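You operate a simulated robot arm through the tools that you are given. There is no shell and no other tool. Be economical: measure what you need, move in short steps, check, and stop when the job is done.

You run a simulated robot arm. Do the job below in one go: nothing can be reset, and whatever is moved stays where it is left.

TASK
Wind the clock's bell, set the alarm for 8 and slide it on.
Fine: try the dial light too.
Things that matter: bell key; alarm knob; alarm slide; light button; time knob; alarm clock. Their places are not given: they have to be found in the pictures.

The check looks at the end state, three seconds after you hand in, the way a careful person would. Anything else that was tipped, shoved, dropped, spilled or broken makes it a failure.

THE ROBOT
A 6-joint arm with a two-finger parallel gripper, fixed in place. Base frame: the origin is at the foot of the arm, x ahead of it, y to its left, z up; the work surface is at about z = 800. Lengths are in mm, angles in rad, forces in N, time in s.
With the tool pointing down near the work surface it reaches from about 260 to 680 mm from the base axis. Its first joint turns from -1.152 to 1.152 rad. Payload 2.9 kg.
The tool frame sits at the grasp point between the pads (the TCP): z along the fingers, y along the line on which they close. The tips reach 30 mm beyond it. The gripper opens to 110 mm. The fingers are 20 mm wide and 10 mm thick; the gripper's body (48 by 112 mm) begins 55 mm behind the TCP.
Orientation is told as [roll, pitch, yaw] about the base's x, y, z axes, in that order, counted from this pose: with the fingers straight down and closing along the base's y, the tool's x points along the base's -x, its y along +y and its z along -z.

THE INTERFACE
- The arm moves only by the tool move_arm. Its argument "motion" is a list of rows, each an object of numbers (a shift or turn left out is 0, a gripper value left out holds the last): "tx", "ty", "tz": the shift along the tool's x, y, z in mm; "ax", "ay", "az": the turn, a rotation vector about the tool's x, y, z in rad. In form: [{"tx": .., "ty": .., "tz": .., "ax": .., "ay": .., "az": ..}, ...]. A call has 1 to 20 rows; each row is the pose to reach, as a shift and turn from the pose commanded when the call began, along the tool's axes at that moment. "grip" is the opening, from 0 (shut) to 1 (fully open), set as the call begins (left out, the last holds). Each row takes 0.2 s and may step no farther than 50 mm and 0.15 rad from the row before; otherwise, or with a gripper value out of range, the whole call is refused. A pose out of reach is approached as far as the arm can. The call stops where the force on the tool passes 40 N (or 10 N more than at its start, if that is more) or the arm is blocked; 0.2 s more then pass. Each finger travels about 108 mm/s and halts on what it meets, pressing with about 43 N; the grip force reading is that of the motor and also rises with nothing between the fingers. The clock runs only during rows and for 0.2 s after the last one: add rows that repeat a pose to give the fingers time. It gives the time, the measured TCP pose, the force on the tool (base axes), the opening and the grip force at its end, in the units of the frame above (readings bear some noise), and new pictures: "pictures" is both (left out), scene, wrist or none.
- Cameras (640 x 400 px; columns grow to the right, rows downward): "scene" is fixed at [96.5, 450.9, 1386.1]; the picture's right is [-0.54, -0.84, 0.00], its down [-0.46, 0.29, -0.84] and it looks along [0.71, -0.45, -0.54] (base axes); focal length 288 px, centre (320, 200). "wrist" rides on the gripper at [-36, 0, -57] in the tool frame; the picture's right is [0.00, -1.00, 0.00], its down [0.97, 0.00, -0.24] and it looks along [0.24, 0.00, 0.97] (tool axes); focal length 218 px, centre (320, 200).
- measure_at(camera, pixels): for up to 12 pixels [column, row] of the newest picture of that camera ("zoom" is the newest enlarged one), the place [x, y, z] in the base frame of the surface seen there, good to about 2 mm. The clock stands still meanwhile.
- close_up(camera, box): a new picture of the part [left, top, right, bottom] of that camera's present view, enlarged. The clock stands still meanwhile.
- job_done(): hands the job in; it is judged then, once.

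Go step by step. Measure first, check grasps and placings, and put right what went wrong. The budget is 80 turns and 120 pictures, counting those below and the enlarged ones. Unless the task says otherwise, let go and move clear before handing in, and close with one line.

The tools are called after "Request:" as name(argument=value, ...) on one line, values as JSON. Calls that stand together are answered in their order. move_arm: Moves the arm, as the interface text tells. Its arguments: {"type":"object","properties":{"motion":{"type":"array","items":{"type":"object","properties":{"tx":{"type":"number"},"ty":{"type":"number"},"tz":{"type":"number"},"ax":{"type":"number"},"ay":{"type":"number"},"az":{"type":"number"}}}},"grip":{"type":"number"},"pictures":{"type":"string","enum":["both","scene","wrist","none"]}},"required":["motion"]} The other tools are called the same way: measure_at (camera, pixels) gives the place of the surface under pixels of a picture; close_up (camera, box) takes an enlarged picture of a part of a camera's view; job_done () hands the job in.

At the start:

```text
time_s: 0.0
eef_pos: [375.9, 208.6, 1185.6]
tool_rot: [0.001, 0.001, 0.001]
contact_force: [0.2, -0.6, -0.6]
grip_width: 110.0
grasp_force: 0.0
```

scene: 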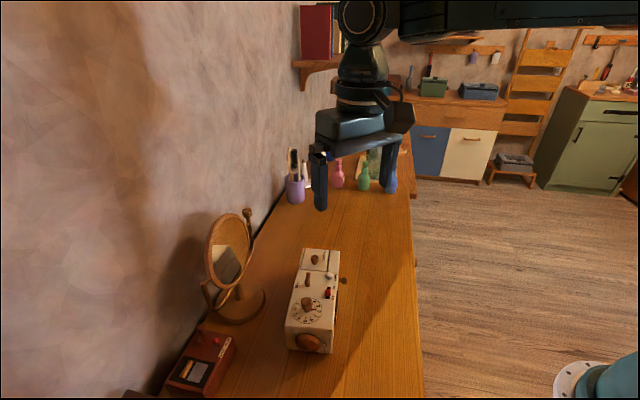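
wrist: 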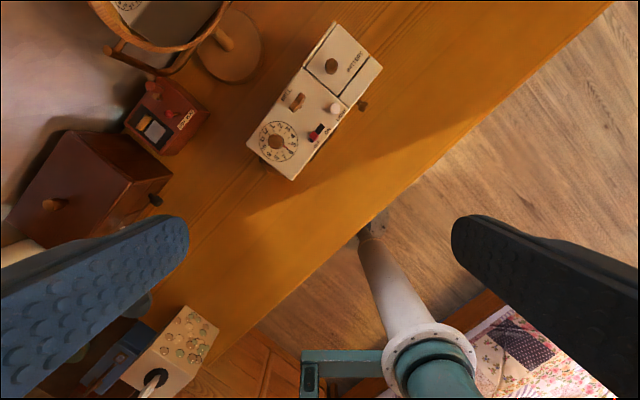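

The clock is the cream box near wrist pixels (315,100), with a dial, knobs and a slide. I'll zoom in on it from both cameras.

Request:
close_up(camera="wrist", box=[235, 15, 395, 185])

Request:
close_up(camera="scene", box=[270, 240, 370, 360])

```text
2.35 times, centred on (315, 100) of wrist
```

zoom: 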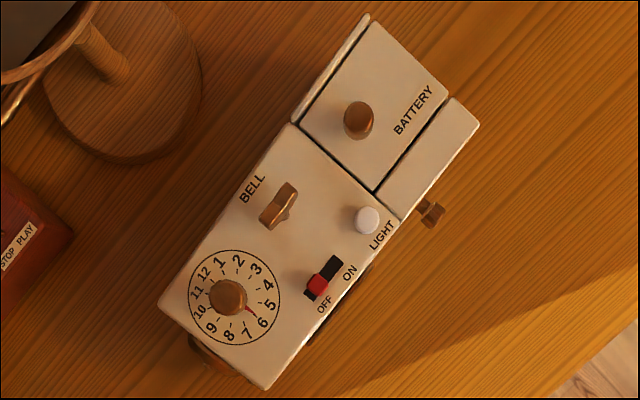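

```text
3.33 times, centred on (320, 300) of scene
```

zoom: 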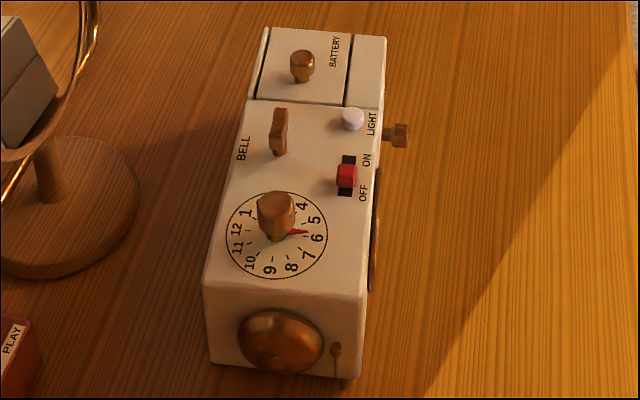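

The clock lies with its dial on top: red pointer near 6, bell key, red slide (now at OFF) and white light button. I'll measure them.

Request:
measure_at(camera="wrist", pixels=[[275.9, 141.3], [298, 102], [335, 108.5], [313.7, 135.7], [322.2, 126.4], [361, 106], [248, 144], [292, 178], [381, 68], [335, 22], [332, 65], [350, 130]])

Request:
measure_at(camera="zoom", pixels=[[276, 203], [280, 112], [278, 150], [352, 112], [346, 172], [347, 160], [347, 192], [206, 280], [365, 297], [247, 102], [380, 110], [400, 128]])

```text
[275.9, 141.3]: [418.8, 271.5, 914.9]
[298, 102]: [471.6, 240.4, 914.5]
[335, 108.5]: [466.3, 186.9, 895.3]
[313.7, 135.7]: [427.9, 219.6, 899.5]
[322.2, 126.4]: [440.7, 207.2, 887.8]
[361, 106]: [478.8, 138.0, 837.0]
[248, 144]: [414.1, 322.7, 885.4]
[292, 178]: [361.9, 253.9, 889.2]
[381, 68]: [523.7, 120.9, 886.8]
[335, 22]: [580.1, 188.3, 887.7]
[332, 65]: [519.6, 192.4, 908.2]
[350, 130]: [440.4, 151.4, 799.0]
```

```text
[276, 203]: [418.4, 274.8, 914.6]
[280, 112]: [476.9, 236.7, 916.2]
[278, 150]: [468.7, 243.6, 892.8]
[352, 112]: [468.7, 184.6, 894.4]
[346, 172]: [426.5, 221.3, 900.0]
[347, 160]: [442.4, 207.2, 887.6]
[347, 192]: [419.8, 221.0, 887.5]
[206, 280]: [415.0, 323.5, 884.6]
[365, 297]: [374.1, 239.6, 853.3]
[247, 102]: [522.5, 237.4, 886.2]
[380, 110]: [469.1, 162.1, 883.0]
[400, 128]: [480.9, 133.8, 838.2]
```

The clock's top is at z≈888, knob tops ≈915, long axis about (0.77,-0.63). I'll check the mirror's position and height before moving in.

Request:
measure_at(camera="scene", pixels=[[248, 213], [232, 214], [207, 262], [250, 245], [245, 270], [229, 255], [262, 300], [228, 345], [215, 335], [207, 290]])

Request:
move_arm(motion=[{"tx": -10, "ty": 5, "tz": 45}, {"tx": -25, "ty": 10, "tz": 90}, {"tx": -40, "ty": 15, "tz": 130}, {"tx": -54, "ty": 20, "tz": 165}])

```text
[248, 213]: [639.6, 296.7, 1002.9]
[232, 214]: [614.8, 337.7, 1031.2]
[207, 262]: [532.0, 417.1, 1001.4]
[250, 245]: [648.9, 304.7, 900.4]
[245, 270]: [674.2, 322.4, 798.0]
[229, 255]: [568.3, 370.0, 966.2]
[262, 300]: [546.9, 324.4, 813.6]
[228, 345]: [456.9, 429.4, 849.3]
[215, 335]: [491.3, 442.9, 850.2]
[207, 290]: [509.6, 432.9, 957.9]
```

```text
time_s: 1.0
eef_pos: [433.1, 230.4, 1021.5]
tool_rot: [-0.001, 0.0, 0.0]
contact_force: [0.3, -0.8, 0.2]
grip_width: 109.9
grasp_force: 0.0
```

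scene: 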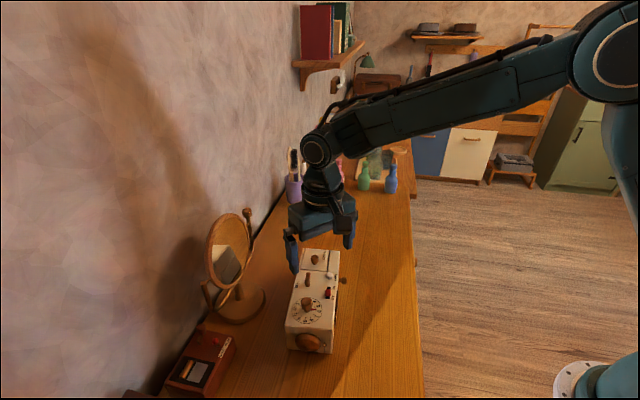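
wrist: 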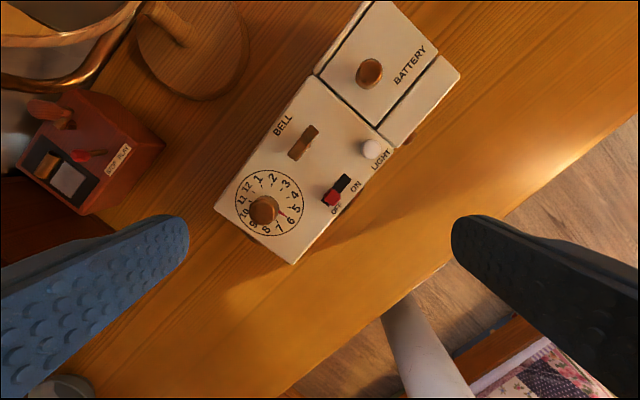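

Clear view now; I'll zoom in to read the pointer and shapes exactly.

Request:
close_up(camera="wrist", box=[210, 90, 410, 270])

Request:
close_up(camera="scene", box=[275, 260, 355, 360])

```text
2.22 times, centred on (310, 180) of wrist
```

zoom: 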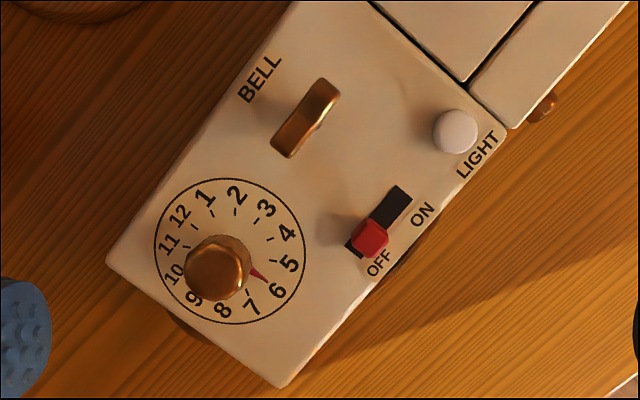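

```text
4.00 times, centred on (315, 310) of scene
```

zoom: 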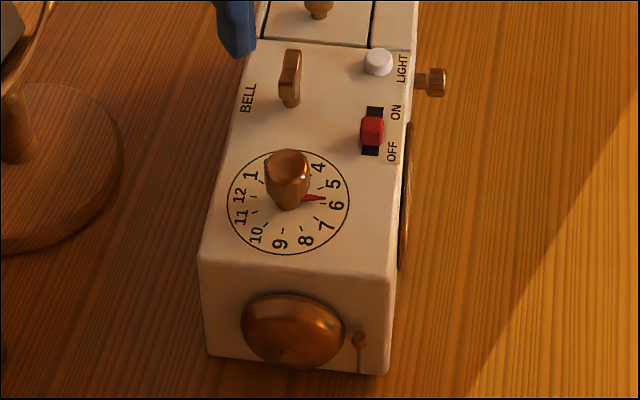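

Request:
measure_at(camera="zoom", pixels=[[227, 205], [349, 200], [285, 255], [325, 198], [305, 240], [336, 206], [239, 195], [334, 184], [280, 245], [287, 162], [290, 60], [378, 58]])

Request:
measure_at(camera="wrist", pixels=[[241, 208], [302, 205], [270, 235], [292, 218], [282, 232], [268, 173], [270, 201], [262, 210], [316, 128], [297, 158], [332, 199], [371, 148]])

```text
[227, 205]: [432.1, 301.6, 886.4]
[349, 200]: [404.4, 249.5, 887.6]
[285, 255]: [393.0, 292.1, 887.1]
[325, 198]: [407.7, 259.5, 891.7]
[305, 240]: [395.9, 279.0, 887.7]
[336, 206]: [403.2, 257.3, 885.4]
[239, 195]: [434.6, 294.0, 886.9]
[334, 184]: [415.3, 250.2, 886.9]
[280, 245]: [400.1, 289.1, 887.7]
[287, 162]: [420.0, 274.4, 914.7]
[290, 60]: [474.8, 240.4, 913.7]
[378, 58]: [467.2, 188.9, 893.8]
```

```text
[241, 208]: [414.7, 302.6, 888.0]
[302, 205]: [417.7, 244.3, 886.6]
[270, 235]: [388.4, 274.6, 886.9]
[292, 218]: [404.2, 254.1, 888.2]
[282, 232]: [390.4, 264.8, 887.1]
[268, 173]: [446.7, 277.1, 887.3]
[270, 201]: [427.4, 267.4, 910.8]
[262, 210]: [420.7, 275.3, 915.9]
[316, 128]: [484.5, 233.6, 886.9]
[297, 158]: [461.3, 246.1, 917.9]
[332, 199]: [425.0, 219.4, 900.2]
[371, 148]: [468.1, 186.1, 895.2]
```

Dial centre ≈(418,274.5); 12 lies at ~50°, 8 at ~170°, pointer ≈-125° (about 5.8). I'll measure the key's exact top outline before gripping it.

Request:
close_up(camera="wrist", box=[270, 110, 350, 180])

Request:
measure_at(camera="wrist", pixels=[[312, 128], [309, 132], [305, 140], [302, 146], [299, 152], [295, 157], [303, 140], [309, 140], [369, 73], [285, 215], [283, 213]])

```text
5.71 times, centred on (310, 145) of wrist
```

zoom: 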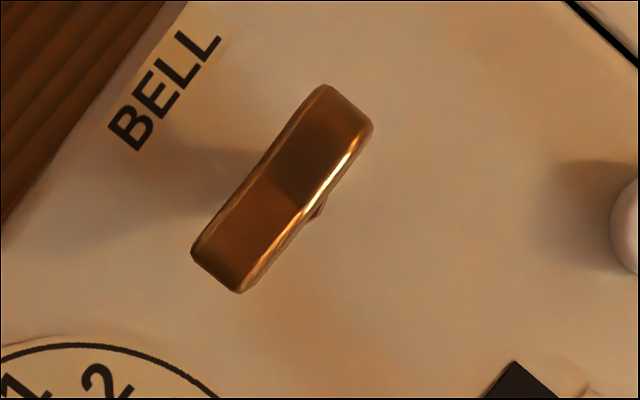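

```text
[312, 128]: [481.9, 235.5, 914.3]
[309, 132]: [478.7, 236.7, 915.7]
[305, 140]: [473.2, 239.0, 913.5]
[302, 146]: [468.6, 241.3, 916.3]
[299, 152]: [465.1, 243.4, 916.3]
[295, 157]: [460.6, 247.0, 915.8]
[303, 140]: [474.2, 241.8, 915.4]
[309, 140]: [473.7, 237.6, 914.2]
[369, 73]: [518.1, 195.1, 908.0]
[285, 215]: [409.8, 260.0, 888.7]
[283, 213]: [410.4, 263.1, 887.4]
```

The key is ~26×8 mm, centred ≈(471.5,241), lying at -38°. I'll go above it with the wrist pre-turned to yaw +141.7°, which leaves plenty of clockwise travel, and half close.

Request:
move_arm(motion=[{"tx": -10, "ty": 3, "az": -0.145}, {"tx": -20, "ty": 6, "az": -0.29}, {"tx": -30, "ty": 8, "az": -0.435}, {"tx": -38.4, "ty": 10.6, "az": -0.58}, {"tx": -38.4, "ty": 10.6, "az": -0.725}, {"tx": -38.4, "ty": 10.6, "az": -0.87}, {"tx": -38.4, "ty": 10.6, "az": -1.015}, {"tx": -38.4, "ty": 10.6, "az": -1.16}, {"tx": -38.4, "ty": 10.6, "az": -1.305}, {"tx": -38.4, "ty": 10.6, "az": -1.45}, {"tx": -38.4, "ty": 10.6, "az": -1.595}, {"tx": -38.4, "ty": 10.6, "az": -1.74}, {"tx": -38.4, "ty": 10.6, "az": -1.885}, {"tx": -38.4, "ty": 10.6, "az": -2.03}, {"tx": -38.4, "ty": 10.6, "az": -2.175}, {"tx": -38.4, "ty": 10.6, "az": -2.32}, {"tx": -38.4, "ty": 10.6, "az": -2.465}, {"tx": -38.4, "ty": 10.6, "az": -2.473}], grip=0.3)

```text
time_s: 4.8
eef_pos: [466.9, 240.5, 1022.9]
tool_rot: [0.001, 0.001, 2.475]
contact_force: [0.3, -0.4, -0.5]
grip_width: 33.2
grasp_force: 0.0
```

scene: 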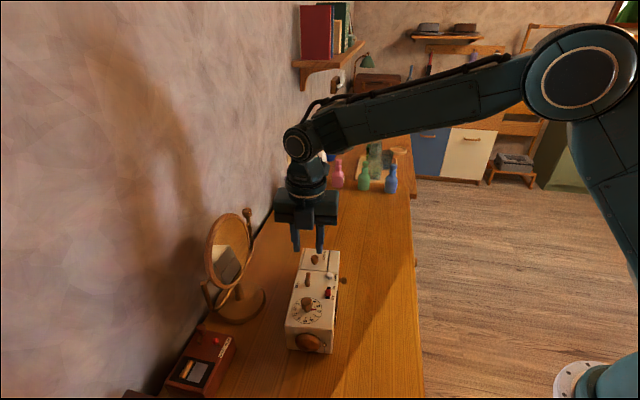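
wrist: 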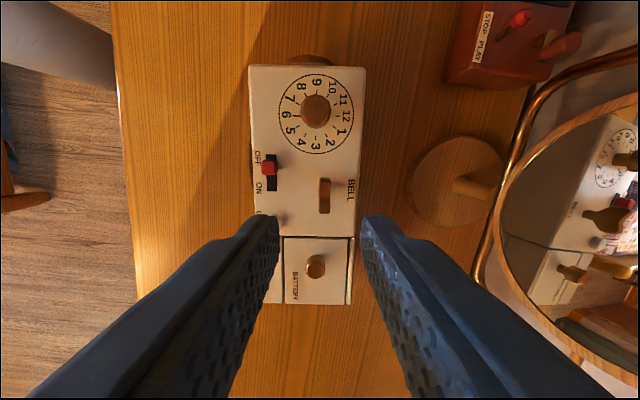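

Yaw +141.7° is reached and the key (col 324) sits ~3 mm to one side; I'll correct, descend in steps to TCP z≈924 and look before closing.

Request:
move_arm(motion=[{"tx": 1.5, "ty": -2.7, "tz": 20}, {"tx": 1.5, "ty": -2.7, "tz": 45}, {"tx": 1.5, "ty": -2.7, "tz": 65}, {"tx": 1.5, "ty": -2.7, "tz": 80}, {"tx": 1.5, "ty": -2.7, "tz": 90}, {"tx": 1.5, "ty": -2.7, "tz": 97}, {"tx": 1.5, "ty": -2.7, "tz": 97}])

Request:
close_up(camera="scene", box=[265, 220, 365, 360])

```text
time_s: 6.4
eef_pos: [470.5, 241.4, 924.4]
tool_rot: [0.001, 0.0, 2.474]
contact_force: [-0.1, -0.4, 0.9]
grip_width: 33.2
grasp_force: 0.1
```

scene: 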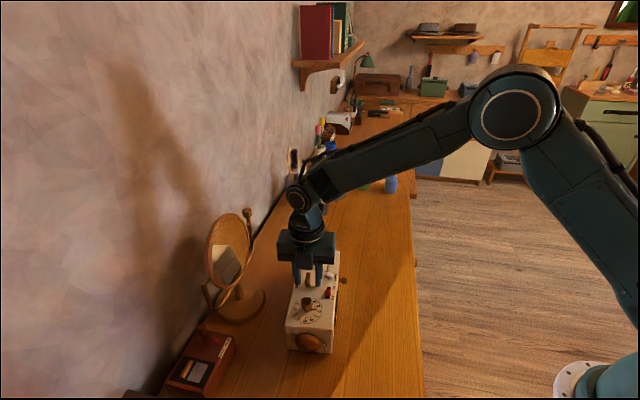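
wrist: 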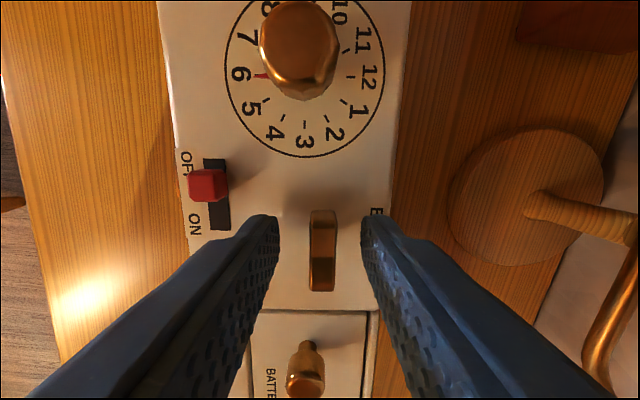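

```text
2.86 times, centred on (315, 290) of scene
```

zoom: 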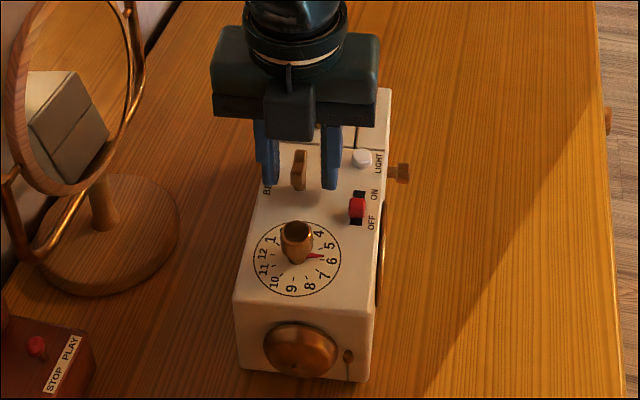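

The key is centred between the pads (col 322). Close and try a small clockwise turn.

Request:
move_arm(motion=[{"az": 0}, {"az": 0}, {"az": 0}], grip=0, pictures="none")

Request:
move_arm(motion=[{"az": 0.1}, {"az": 0.2}, {"az": 0.3}, {"az": 0.4}], pictures="wrist")

```text
time_s: 7.2
eef_pos: [470.0, 241.5, 923.7]
tool_rot: [0.0, 0.002, 2.475]
contact_force: [2.7, 3.3, -0.3]
grip_width: 9.2
grasp_force: 43.1
```

```text
time_s: 8.2
eef_pos: [469.9, 241.1, 925.0]
tool_rot: [0.001, 0.003, 2.069]
contact_force: [-0.8, -11.1, 8.0]
grip_width: 9.1
grasp_force: 43.1
```

wrist: 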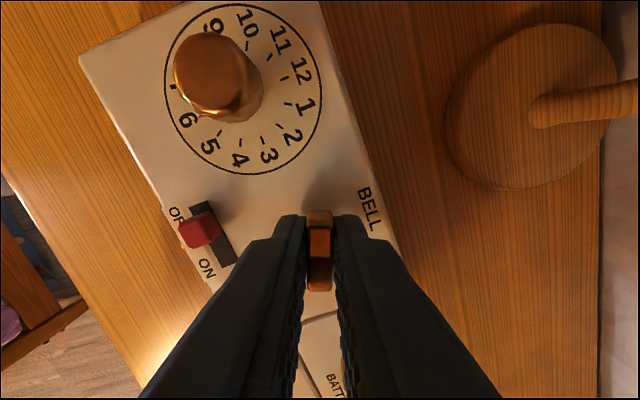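

The key turns with the wrist while the clock stays aligned with the table. Continue clockwise.

Request:
move_arm(motion=[{"az": 0.12}, {"az": 0.24}, {"az": 0.36}, {"az": 0.48}, {"az": 0.6}, {"az": 0.72}, {"az": 0.84}, {"az": 0.96}, {"az": 1.08}, {"az": 1.2}], pictures="both")

```text
time_s: 10.4
eef_pos: [470.4, 242.0, 924.6]
tool_rot: [-0.001, 0.001, 0.869]
contact_force: [-7.3, -18.1, 21.8]
grip_width: 9.4
grasp_force: 42.9
```

scene: 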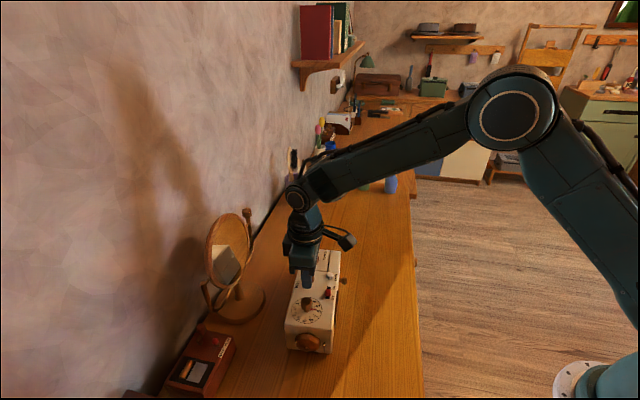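
wrist: 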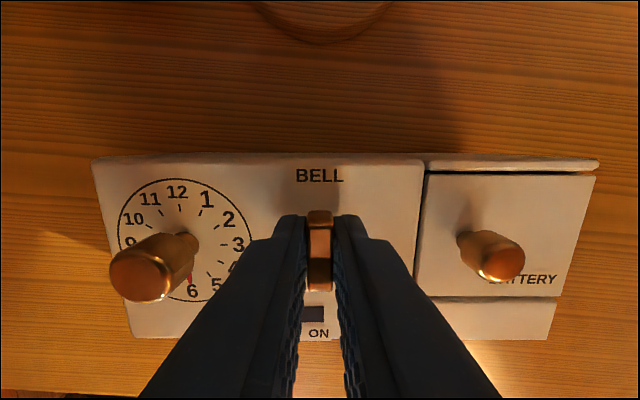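

The key is following, but side and vertical loads build up (-18 y, +22 z). I'll relieve these by about 1 mm and read again.

Request:
move_arm(motion=[{"tx": 1.0, "ty": -0.5, "tz": -1.0}, {"tx": 1.0, "ty": -0.5, "tz": -1.0}], pictures="none")

```text
time_s: 11.0
eef_pos: [470.4, 240.8, 924.6]
tool_rot: [0.001, 0.0, 0.874]
contact_force: [-3.1, -8.5, 7.5]
grip_width: 9.4
grasp_force: 42.3
```

Loads dropped to 8 N. Continue clockwise.

Request:
move_arm(motion=[{"tx": 0.5, "tz": -0.5, "az": 0.12}, {"tx": 0.5, "tz": -0.5, "az": 0.24}, {"tx": 0.5, "tz": -0.5, "az": 0.36}, {"tx": 0.5, "tz": -0.5, "az": 0.48}, {"tx": 0.5, "tz": -0.5, "az": 0.6}, {"tx": 0.5, "tz": -0.5, "az": 0.72}, {"tx": 0.5, "tz": -0.5, "az": 0.84}, {"tx": 0.5, "tz": -0.5, "az": 0.96}], pictures="wrist")

```text
time_s: 12.8
eef_pos: [470.6, 240.4, 925.1]
tool_rot: [0.0, -0.002, -0.089]
contact_force: [-0.3, -0.1, -1.5]
grip_width: 9.2
grasp_force: 42.9
```

wrist: 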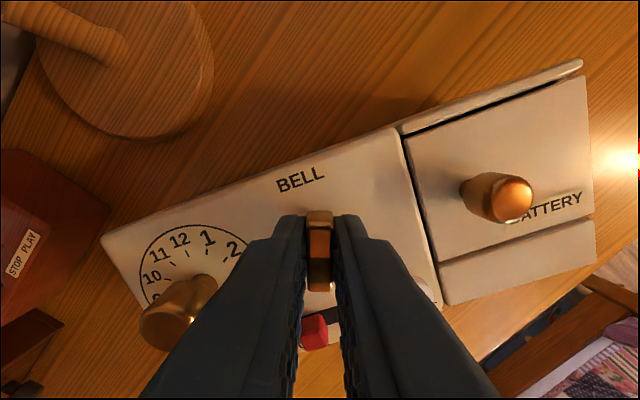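

The clock's edge in this picture looks rotated relative to before; I'll check from the scene camera at once.

Request:
close_up(camera="scene", box=[240, 220, 400, 360])

Request:
measure_at(camera="wrist", pixels=[[106, 236], [396, 130], [580, 64], [596, 262], [446, 302]])

```text
2.86 times, centred on (320, 290) of scene
```

zoom: 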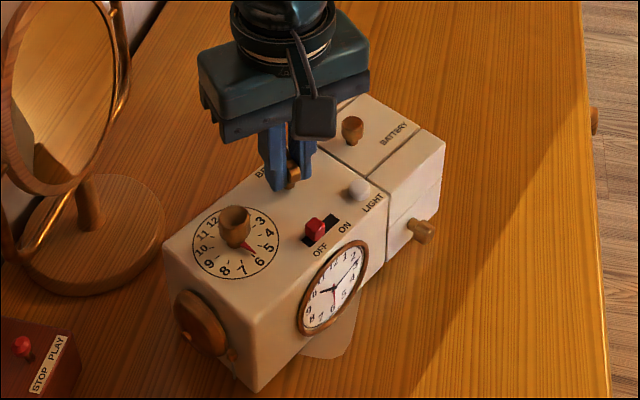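

```text
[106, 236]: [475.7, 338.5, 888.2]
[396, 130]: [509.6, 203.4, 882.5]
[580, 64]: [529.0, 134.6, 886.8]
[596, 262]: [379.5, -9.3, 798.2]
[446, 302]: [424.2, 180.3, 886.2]
```

The key met its stop after about 110° and then the clock itself swivelled about 36°. I'll release the key, see whether it holds, and then turn the clock body back.

Request:
move_arm(motion=[{"az": 0}, {"az": 0}, {"tz": -25}, {"tz": -60}, {"tz": -95}, {"tz": -100}], grip=0.3)

Request:
close_up(camera="scene", box=[260, 240, 380, 360])

Request:
close_up(camera="wrist", box=[200, 60, 440, 300])

```text
time_s: 14.2
eef_pos: [471.3, 239.5, 1026.1]
tool_rot: [0.0, 0.0, -0.087]
contact_force: [0.8, 0.3, -0.3]
grip_width: 33.1
grasp_force: 0.1
```

scene: 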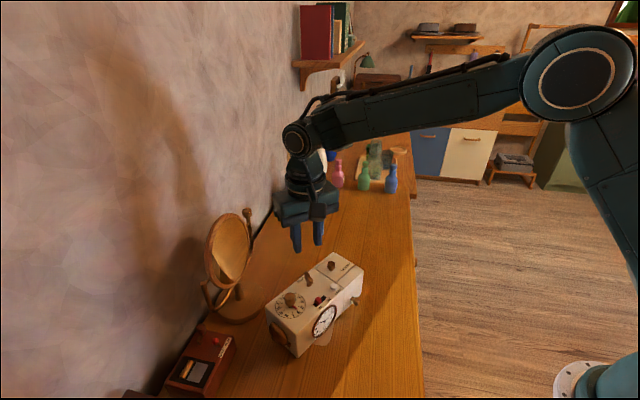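
wrist: 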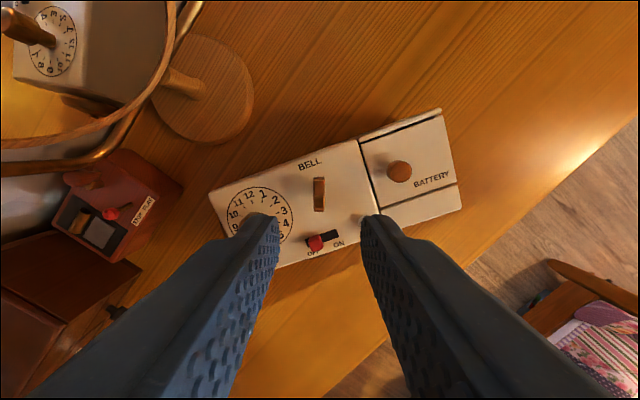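

```text
3.33 times, centred on (320, 300) of scene
```

zoom: 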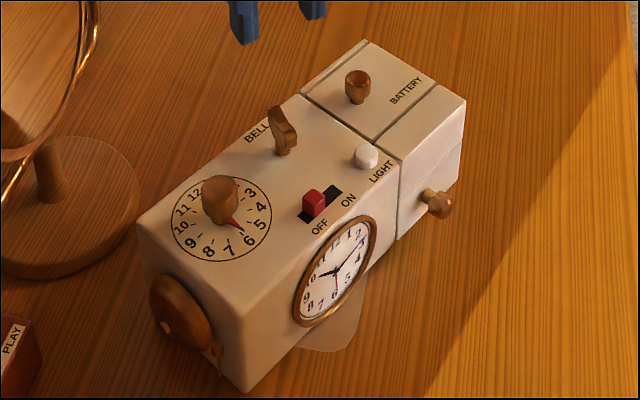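

```text
1.67 times, centred on (320, 180) of wrist
```

zoom: 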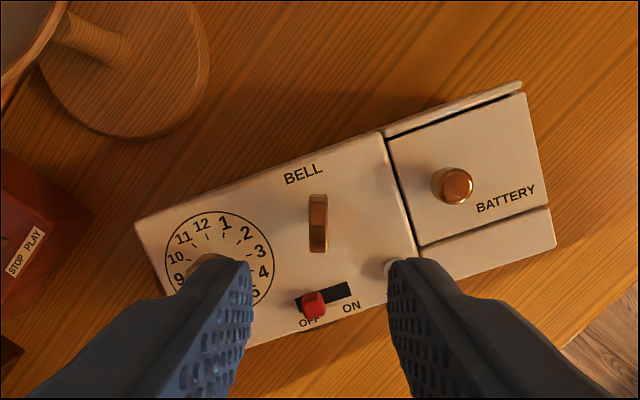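

The key holds at about 110° clockwise. Now I measure the clock's present pose exactly, so I can grip its body across the rear and swivel it back.

Request:
measure_at(camera="wrist", pixels=[[211, 194], [359, 140], [439, 112], [460, 207], [384, 211], [319, 185], [319, 210], [399, 171], [275, 267], [440, 150], [360, 143]])

Request:
measure_at(camera="scene", pixels=[[325, 342], [329, 330], [268, 308], [332, 252], [363, 270], [294, 333], [355, 300], [334, 303], [322, 321], [309, 335], [338, 290], [352, 303]])

```text
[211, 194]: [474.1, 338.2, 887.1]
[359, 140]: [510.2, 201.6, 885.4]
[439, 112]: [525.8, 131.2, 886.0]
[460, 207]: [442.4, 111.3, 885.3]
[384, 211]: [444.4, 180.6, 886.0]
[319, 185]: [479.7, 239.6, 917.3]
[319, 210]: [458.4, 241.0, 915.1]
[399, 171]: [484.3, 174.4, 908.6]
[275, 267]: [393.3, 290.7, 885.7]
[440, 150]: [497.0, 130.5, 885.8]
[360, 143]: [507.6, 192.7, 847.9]
```

```text
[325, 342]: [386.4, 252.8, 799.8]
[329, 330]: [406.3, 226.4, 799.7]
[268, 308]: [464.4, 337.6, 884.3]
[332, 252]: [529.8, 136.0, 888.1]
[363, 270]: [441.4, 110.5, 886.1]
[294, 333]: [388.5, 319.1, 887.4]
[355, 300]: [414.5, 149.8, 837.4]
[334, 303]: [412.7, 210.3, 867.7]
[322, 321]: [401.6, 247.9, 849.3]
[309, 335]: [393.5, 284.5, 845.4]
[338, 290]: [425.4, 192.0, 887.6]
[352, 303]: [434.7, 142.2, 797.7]
```

Clock now at -75.5° vs -39.2° originally; width 88 mm. I'll open fully, go over the rear part (above the time knob) aligned across its width, and look.

Request:
move_arm(motion=[{"tx": -0.5, "ty": -8, "az": 0.13}, {"tx": -1, "ty": -16, "az": 0.26}, {"tx": -1.5, "ty": -24, "az": 0.39}, {"tx": -2, "ty": -32, "az": 0.52}, {"tx": -2.5, "ty": -40, "az": 0.65}, {"tx": -3, "ty": -48, "az": 0.78}, {"tx": -4, "ty": -56, "az": 0.91}, {"tx": -4.3, "ty": -60.9, "az": 1.04}, {"tx": -4.3, "ty": -60.9, "tz": 25, "az": 1.17}, {"tx": -4.3, "ty": -60.9, "tz": 55, "az": 1.231}, {"tx": -4.3, "ty": -60.9, "tz": 70, "az": 1.231}, {"tx": -4.3, "ty": -60.9, "tz": 70, "az": 1.231}], grip=1)

```text
time_s: 16.8
eef_pos: [470.4, 180.2, 953.2]
tool_rot: [-0.001, 0.001, -1.319]
contact_force: [-0.8, 0.3, 0.5]
grip_width: 109.9
grasp_force: 0.0
```

scene: 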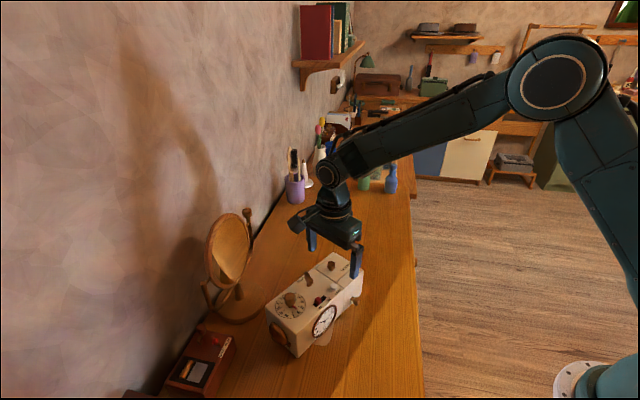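
wrist: 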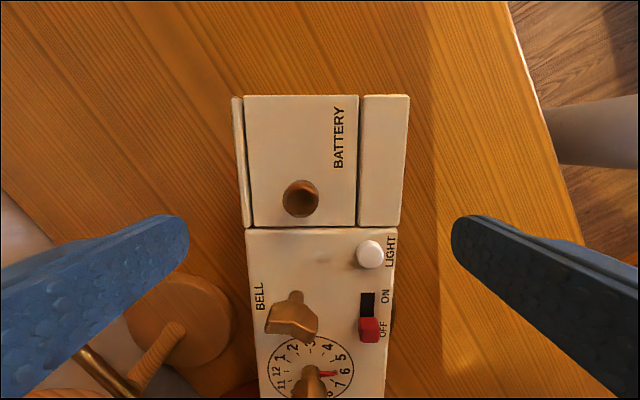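

Aligned across the clock (cols 245–402, centred). Descend to TCP z≈892 and close on the body.

Request:
move_arm(motion=[{"tz": 20}, {"tz": 40}, {"tz": 55}, {"tz": 63}, {"tz": 63}], pictures="scene")

Request:
close_up(camera="scene", box=[260, 210, 400, 360])

```text
time_s: 18.0
eef_pos: [469.7, 179.5, 892.8]
tool_rot: [0.0, 0.0, -1.318]
contact_force: [0.0, -0.5, 0.8]
grip_width: 110.1
grasp_force: 0.1
```

scene: 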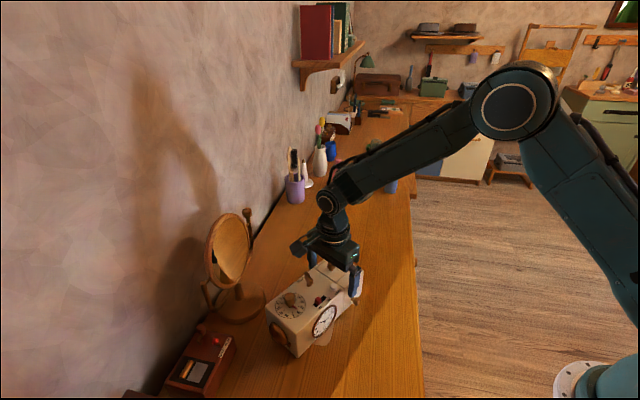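

```text
2.67 times, centred on (330, 285) of scene
```

zoom: 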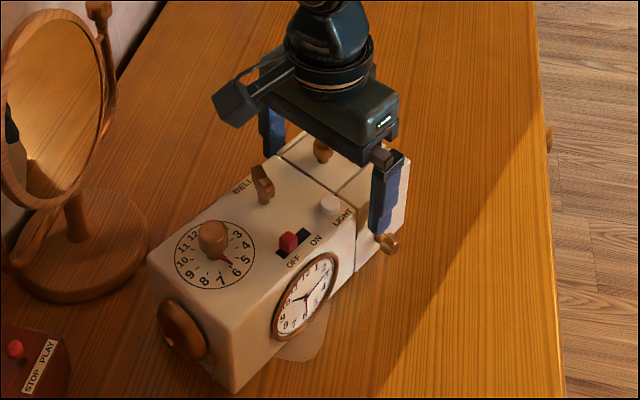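

Fingers straddle the clock above the time knob. Close on the body.

Request:
move_arm(motion=[{"tz": 0}, {"tz": 0}, {"tz": 0}], grip=0, pictures="wrist")

```text
time_s: 18.8
eef_pos: [470.9, 179.6, 892.5]
tool_rot: [-0.004, 0.001, -1.319]
contact_force: [-5.3, -2.4, -0.1]
grip_width: 94.7
grasp_force: 43.2
```

wrist: 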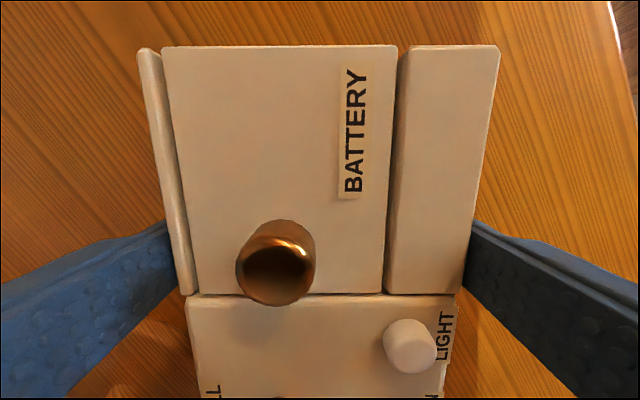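

Body is gripped at 94.7 mm. Now swivel it back +0.634 rad with the matching shift, slowly.

Request:
move_arm(motion=[{"tx": 0.8, "ty": 3.9, "az": -0.0634}, {"tx": 1.2, "ty": 7.8, "az": -0.127}, {"tx": 1.6, "ty": 11.7, "az": -0.19}, {"tx": 2.0, "ty": 15.6, "az": -0.254}, {"tx": 2.2, "ty": 19.5, "az": -0.317}, {"tx": 2.4, "ty": 23.4, "az": -0.38}, {"tx": 2.5, "ty": 27.3, "az": -0.444}, {"tx": 2.6, "ty": 31.2, "az": -0.507}, {"tx": 2.6, "ty": 35.1, "az": -0.571}, {"tx": 2.6, "ty": 39.1, "az": -0.634}], pictures="both")

```text
time_s: 21.0
eef_pos: [506.8, 191.5, 892.8]
tool_rot: [0.003, -0.001, -0.683]
contact_force: [-4.3, 5.2, 7.0]
grip_width: 94.6
grasp_force: 43.3
```

scene: 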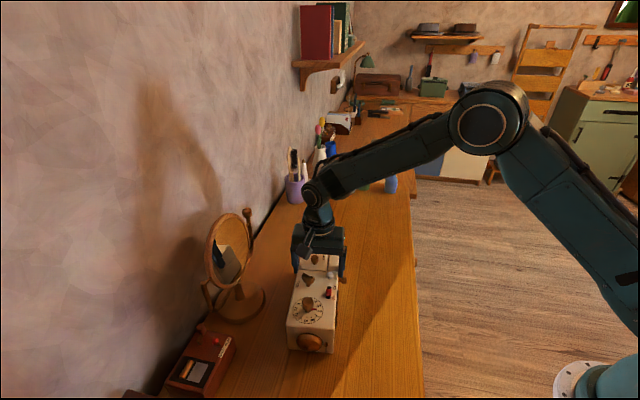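
wrist: 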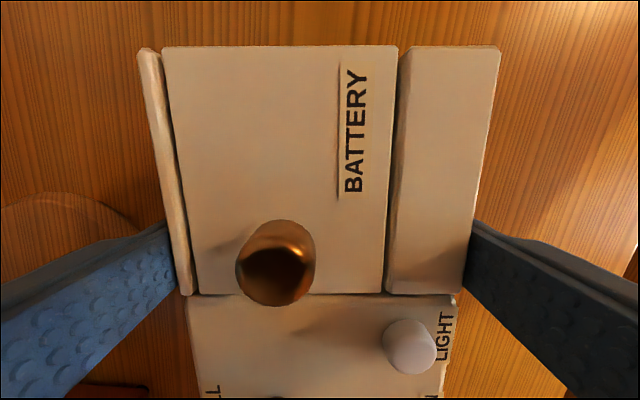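

The clock followed. Release, rise and check its pose.

Request:
move_arm(motion=[{"tz": 0}, {"tz": 0}, {"tz": -30}, {"tz": -70}, {"tx": 30, "tz": -110}, {"tx": 70, "tz": -130}, {"tx": 70, "tz": -130}], grip=1)

Request:
close_up(camera="scene", box=[275, 250, 355, 360])

```text
time_s: 22.6
eef_pos: [449.8, 232.1, 1022.4]
tool_rot: [-0.001, 0.0, -0.684]
contact_force: [0.4, 0.3, -0.4]
grip_width: 110.1
grasp_force: 0.0
```

scene: 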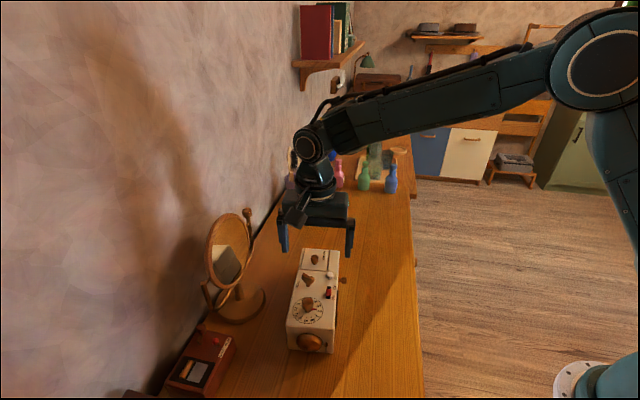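
wrist: 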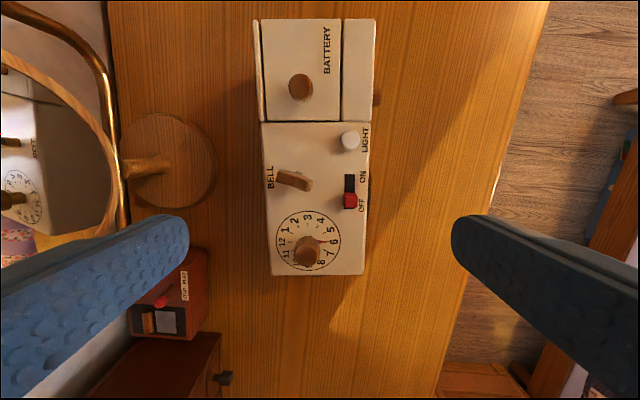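

```text
3.64 times, centred on (315, 305) of scene
```

zoom: 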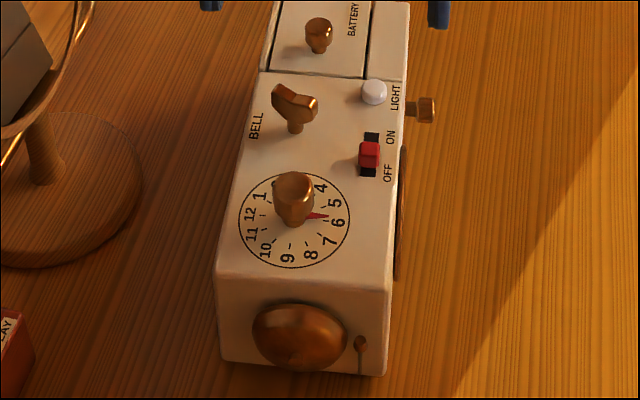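

The clock is visually back in place. Measure corners, key and controls.

Request:
measure_at(camera="wrist", pixels=[[275, 272], [361, 272], [374, 24], [262, 24], [281, 176], [311, 188], [296, 182], [306, 248], [350, 201], [350, 178], [350, 140]])

Request:
close_up(camera="wrist", box=[240, 120, 400, 290])

```text
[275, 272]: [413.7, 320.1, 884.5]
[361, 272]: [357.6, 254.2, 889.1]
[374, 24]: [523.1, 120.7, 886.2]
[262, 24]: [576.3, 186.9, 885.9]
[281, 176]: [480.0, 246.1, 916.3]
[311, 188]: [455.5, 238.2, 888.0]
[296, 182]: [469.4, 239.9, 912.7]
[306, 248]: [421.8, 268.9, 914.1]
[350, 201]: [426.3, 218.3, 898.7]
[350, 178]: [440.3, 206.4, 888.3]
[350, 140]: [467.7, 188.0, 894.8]
```

```text
2.35 times, centred on (320, 205) of wrist
```

zoom: 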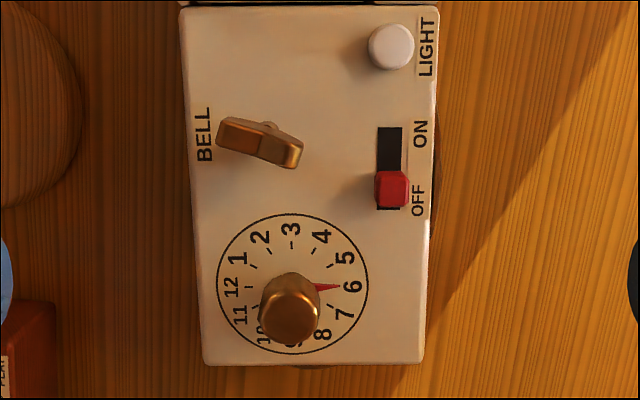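

The clock is back within ~2 mm, and the pointer reads exactly 6. To learn whether the key is really at its stop, I'll go over it again (key axis now needs yaw ≈+0.547).

Request:
move_arm(motion=[{"tx": -2, "ty": 2, "az": -0.13}, {"tx": -4, "ty": 4, "az": -0.26}, {"tx": -6, "ty": 6, "az": -0.39}, {"tx": -8, "ty": 8, "az": -0.52}, {"tx": -10.3, "ty": 10, "az": -0.65}, {"tx": -10.3, "ty": 12, "az": -0.78}, {"tx": -10.3, "ty": 13.7, "az": -0.91}, {"tx": -10.3, "ty": 13.7, "az": -1.04}, {"tx": -10.3, "ty": 13.7, "tz": 25, "az": -1.17}, {"tx": -10.3, "ty": 13.7, "tz": 50, "az": -1.231}, {"tx": -10.3, "ty": 13.7, "tz": 60, "az": -1.231}, {"tx": -10.3, "ty": 13.7, "tz": 60, "az": -1.231}], grip=0.3, pictures="wrist")

```text
time_s: 25.2
eef_pos: [467.9, 240.1, 963.1]
tool_rot: [-0.001, 0.001, 0.549]
contact_force: [0.3, 0.2, 0.4]
grip_width: 33.2
grasp_force: 0.0
```

wrist: 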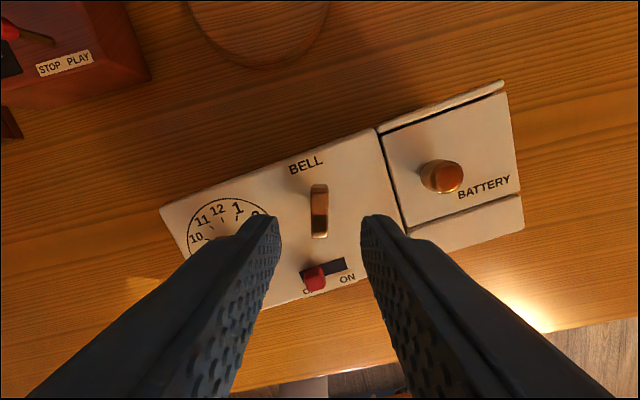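

The key is centred at col 319. Descend, grip, press lightly, and turn a further 0.2 rad clockwise.

Request:
move_arm(motion=[{"tz": 15}, {"tz": 28}, {"tz": 36}, {"tz": 39}, {"tz": 39}], pictures="none")

Request:
move_arm(motion=[{"tz": 0}, {"tz": 0}, {"tz": 0.5}, {"tz": 1.0}], grip=0, pictures="wrist")

Request:
move_arm(motion=[{"az": 0.05}, {"az": 0.1}, {"az": 0.15}, {"az": 0.2}], pictures="wrist")

```text
time_s: 26.4
eef_pos: [468.6, 240.8, 922.6]
tool_rot: [0.001, 0.0, 0.548]
contact_force: [-0.9, 0.7, 0.2]
grip_width: 33.4
grasp_force: 0.1
```

```text
time_s: 27.4
eef_pos: [468.3, 239.9, 922.3]
tool_rot: [0.0, 0.0, 0.549]
contact_force: [-8.7, 2.1, 10.3]
grip_width: 9.3
grasp_force: 43.2
```

wrist: 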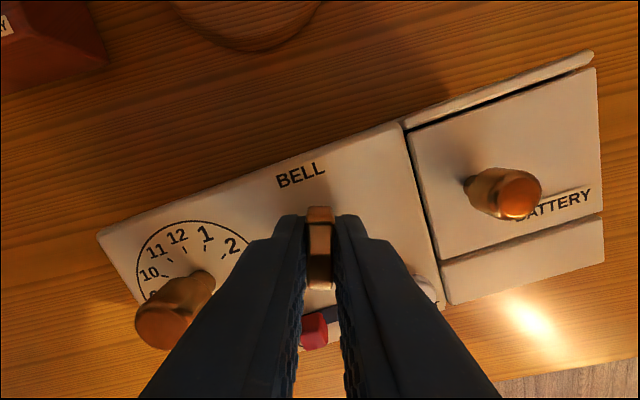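

```text
time_s: 28.4
eef_pos: [470.8, 240.5, 922.3]
tool_rot: [-0.001, -0.001, 0.345]
contact_force: [-2.4, 5.5, 2.6]
grip_width: 9.1
grasp_force: 43.1
```

wrist: 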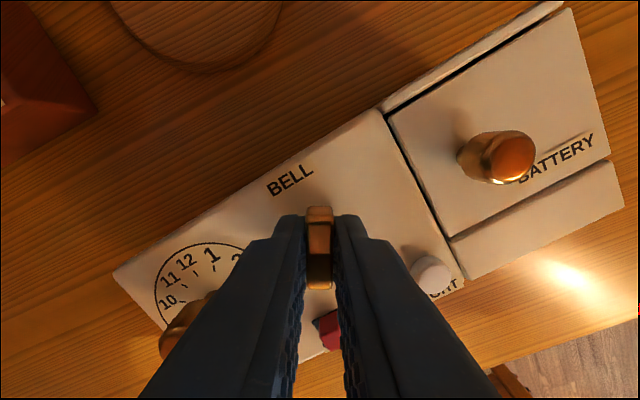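

The clock's edge tilted 12° in the gripper's view with the table, so the key turned while the clock stayed: it is not at its stop. Continue, pressing slightly.

Request:
move_arm(motion=[{"tz": 0.4, "az": 0.08}, {"tz": 0.6, "az": 0.16}, {"tz": 0.6, "az": 0.24}, {"tz": 0.6, "az": 0.32}, {"tz": 0.6, "az": 0.4}], pictures="both")

Request:
measure_at(camera="scene", pixels=[[286, 325], [334, 329], [338, 252]])

```text
time_s: 29.6
eef_pos: [468.6, 240.5, 922.0]
tool_rot: [0.003, 0.0, -0.054]
contact_force: [4.0, 3.2, 10.4]
grip_width: 9.2
grasp_force: 43.0
```

scene: 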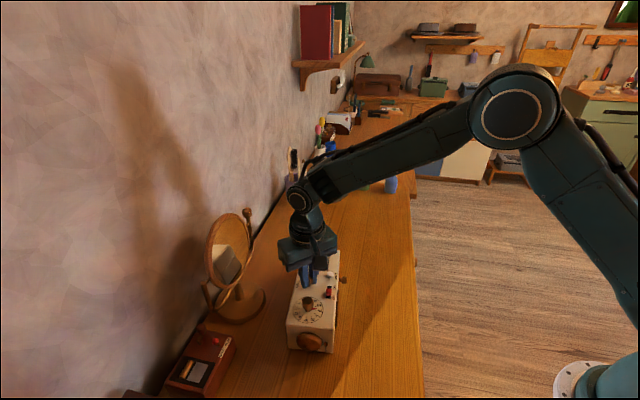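
wrist: 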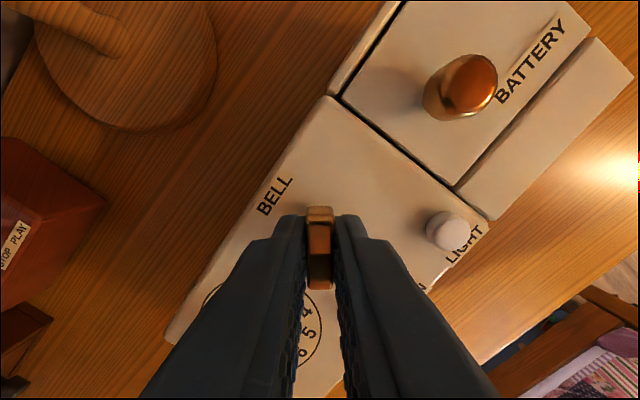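

```text
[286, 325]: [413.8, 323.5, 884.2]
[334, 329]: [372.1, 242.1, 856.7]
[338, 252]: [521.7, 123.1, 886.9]
```

The clock has not moved; the key is now at ~144°. Continue clockwise in short batches.

Request:
move_arm(motion=[{"az": 0.08}, {"az": 0.16}, {"az": 0.24}, {"az": 0.32}, {"az": 0.4}, {"az": 0.48}], pictures="both")

Request:
measure_at(camera="scene", pixels=[[286, 325], [334, 329], [338, 252]])

```text
time_s: 31.0
eef_pos: [467.8, 239.6, 922.0]
tool_rot: [0.0, 0.0, -0.534]
contact_force: [0.0, 9.9, 19.8]
grip_width: 9.1
grasp_force: 43.2
```

scene: 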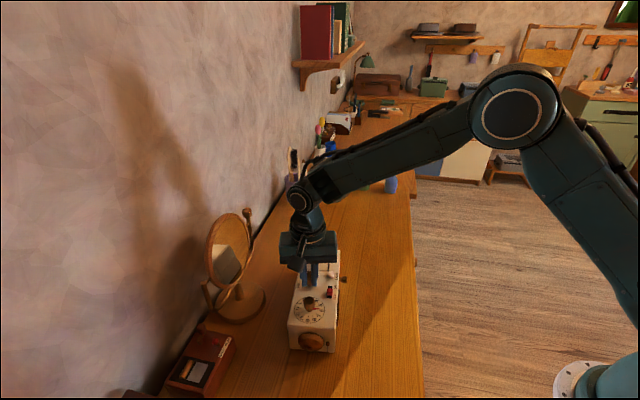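
wrist: 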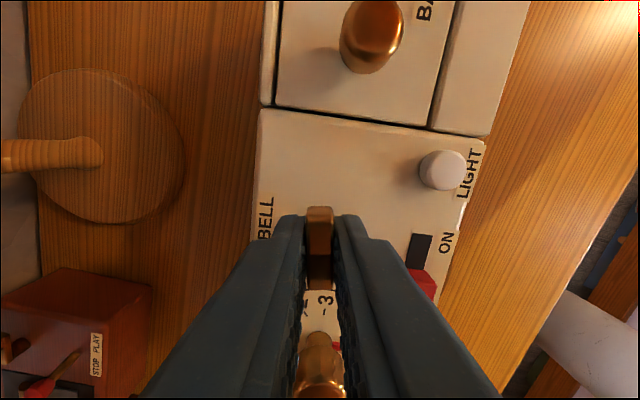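

```text
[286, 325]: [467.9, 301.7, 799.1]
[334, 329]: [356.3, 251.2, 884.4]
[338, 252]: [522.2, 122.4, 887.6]
```

Key is now at ~171°, the clock essentially in place, with some side load. I'll relieve it and go on.

Request:
move_arm(motion=[{"tx": 0.4, "ty": 0.6, "tz": -0.4}, {"tx": 0.4, "ty": 0.6, "tz": -0.4, "az": 0.08}, {"tx": 0.4, "ty": 0.6, "tz": -0.4, "az": 0.16}, {"tx": 0.4, "ty": 0.6, "tz": -0.4, "az": 0.24}, {"tx": 0.4, "ty": 0.6, "tz": -0.4, "az": 0.32}, {"tx": 0.4, "ty": 0.6, "tz": -0.4, "az": 0.4}], pictures="both")

Request:
close_up(camera="scene", box=[275, 250, 355, 360])

```text
time_s: 32.4
eef_pos: [468.6, 240.3, 921.6]
tool_rot: [-0.002, 0.001, -0.934]
contact_force: [7.8, -0.9, 1.8]
grip_width: 9.0
grasp_force: 43.4
```

scene: 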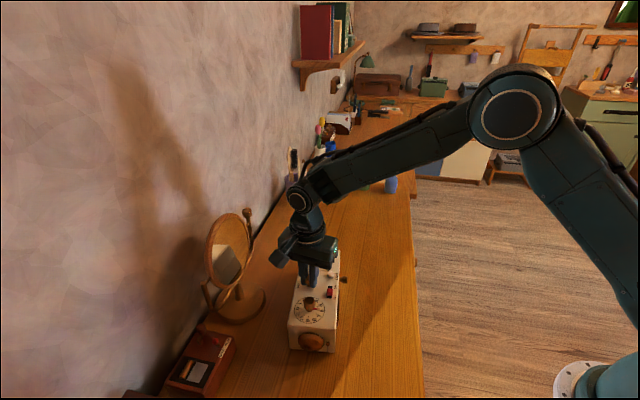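
wrist: 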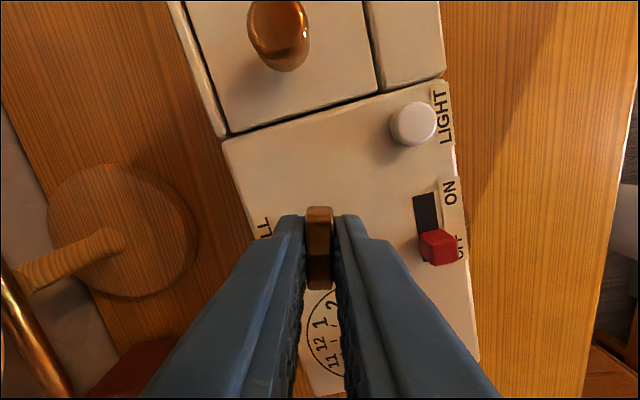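

```text
3.64 times, centred on (315, 305) of scene
```

zoom: 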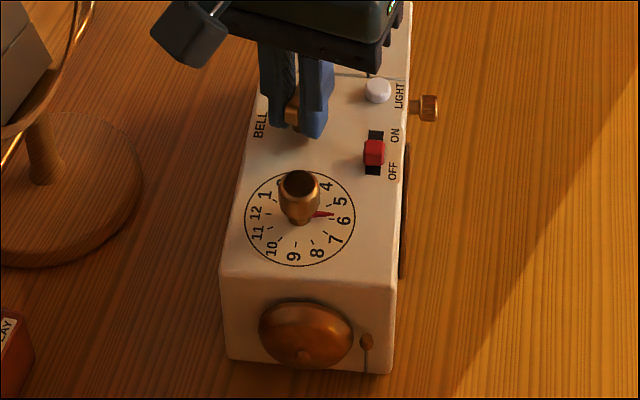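

Key at ~195°; the clock moved only ~2 mm. Keep turning.

Request:
move_arm(motion=[{"tz": 0.4, "az": 0.08}, {"tz": 0.4, "az": 0.16}, {"tz": 0.4, "az": 0.24}, {"tz": 0.4, "az": 0.32}, {"tz": 0.4, "az": 0.4}, {"tz": 0.4, "az": 0.48}, {"tz": 0.4, "az": 0.56}], pictures="wrist")

Request:
close_up(camera="scene", box=[275, 250, 355, 360])

```text
time_s: 34.0
eef_pos: [468.2, 242.9, 921.7]
tool_rot: [0.001, 0.002, -1.496]
contact_force: [6.0, -1.8, 3.2]
grip_width: 9.0
grasp_force: 42.6
```

wrist: 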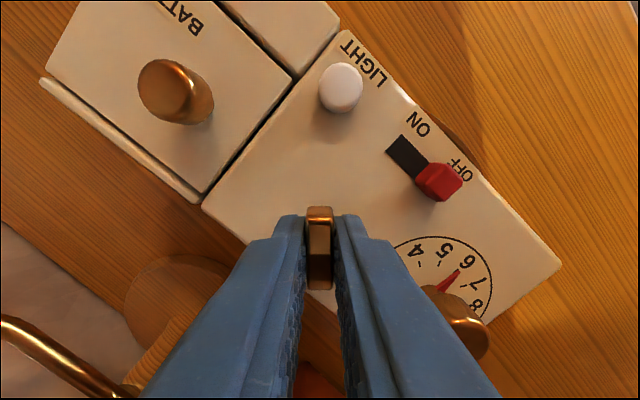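

```text
3.64 times, centred on (315, 305) of scene
```

zoom: 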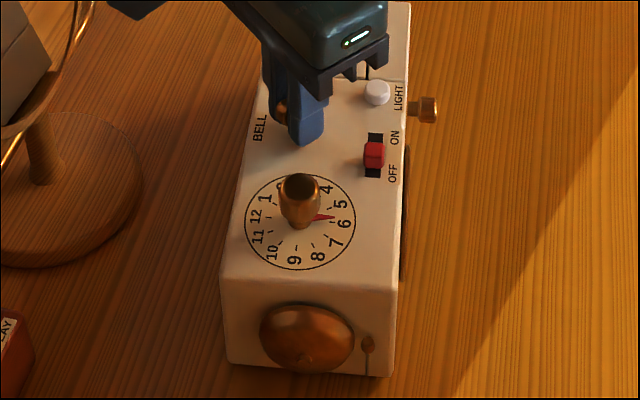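

Still no slip, key ~227°. Keep turning.

Request:
move_arm(motion=[{"az": 0.08}, {"az": 0.16}, {"az": 0.24}, {"az": 0.32}, {"az": 0.4}, {"az": 0.48}, {"az": 0.56}, {"az": 0.64}], pictures="none")

Request:
close_up(camera="scene", box=[275, 250, 355, 360])

```text
time_s: 35.8
eef_pos: [469.1, 240.6, 922.7]
tool_rot: [0.001, 0.0, -2.135]
contact_force: [6.7, 6.9, 6.0]
grip_width: 9.0
grasp_force: 43.1
```

```text
3.64 times, centred on (315, 305) of scene
```

zoom: 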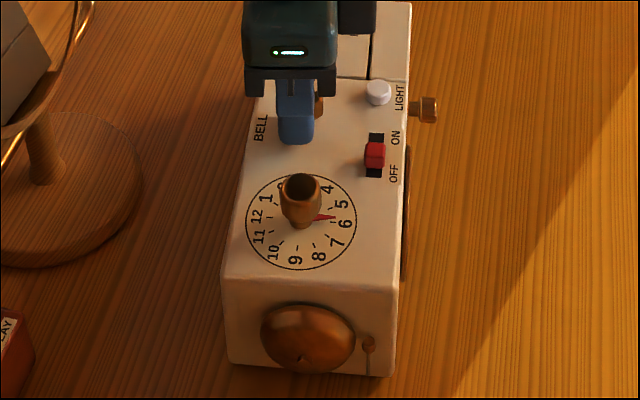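

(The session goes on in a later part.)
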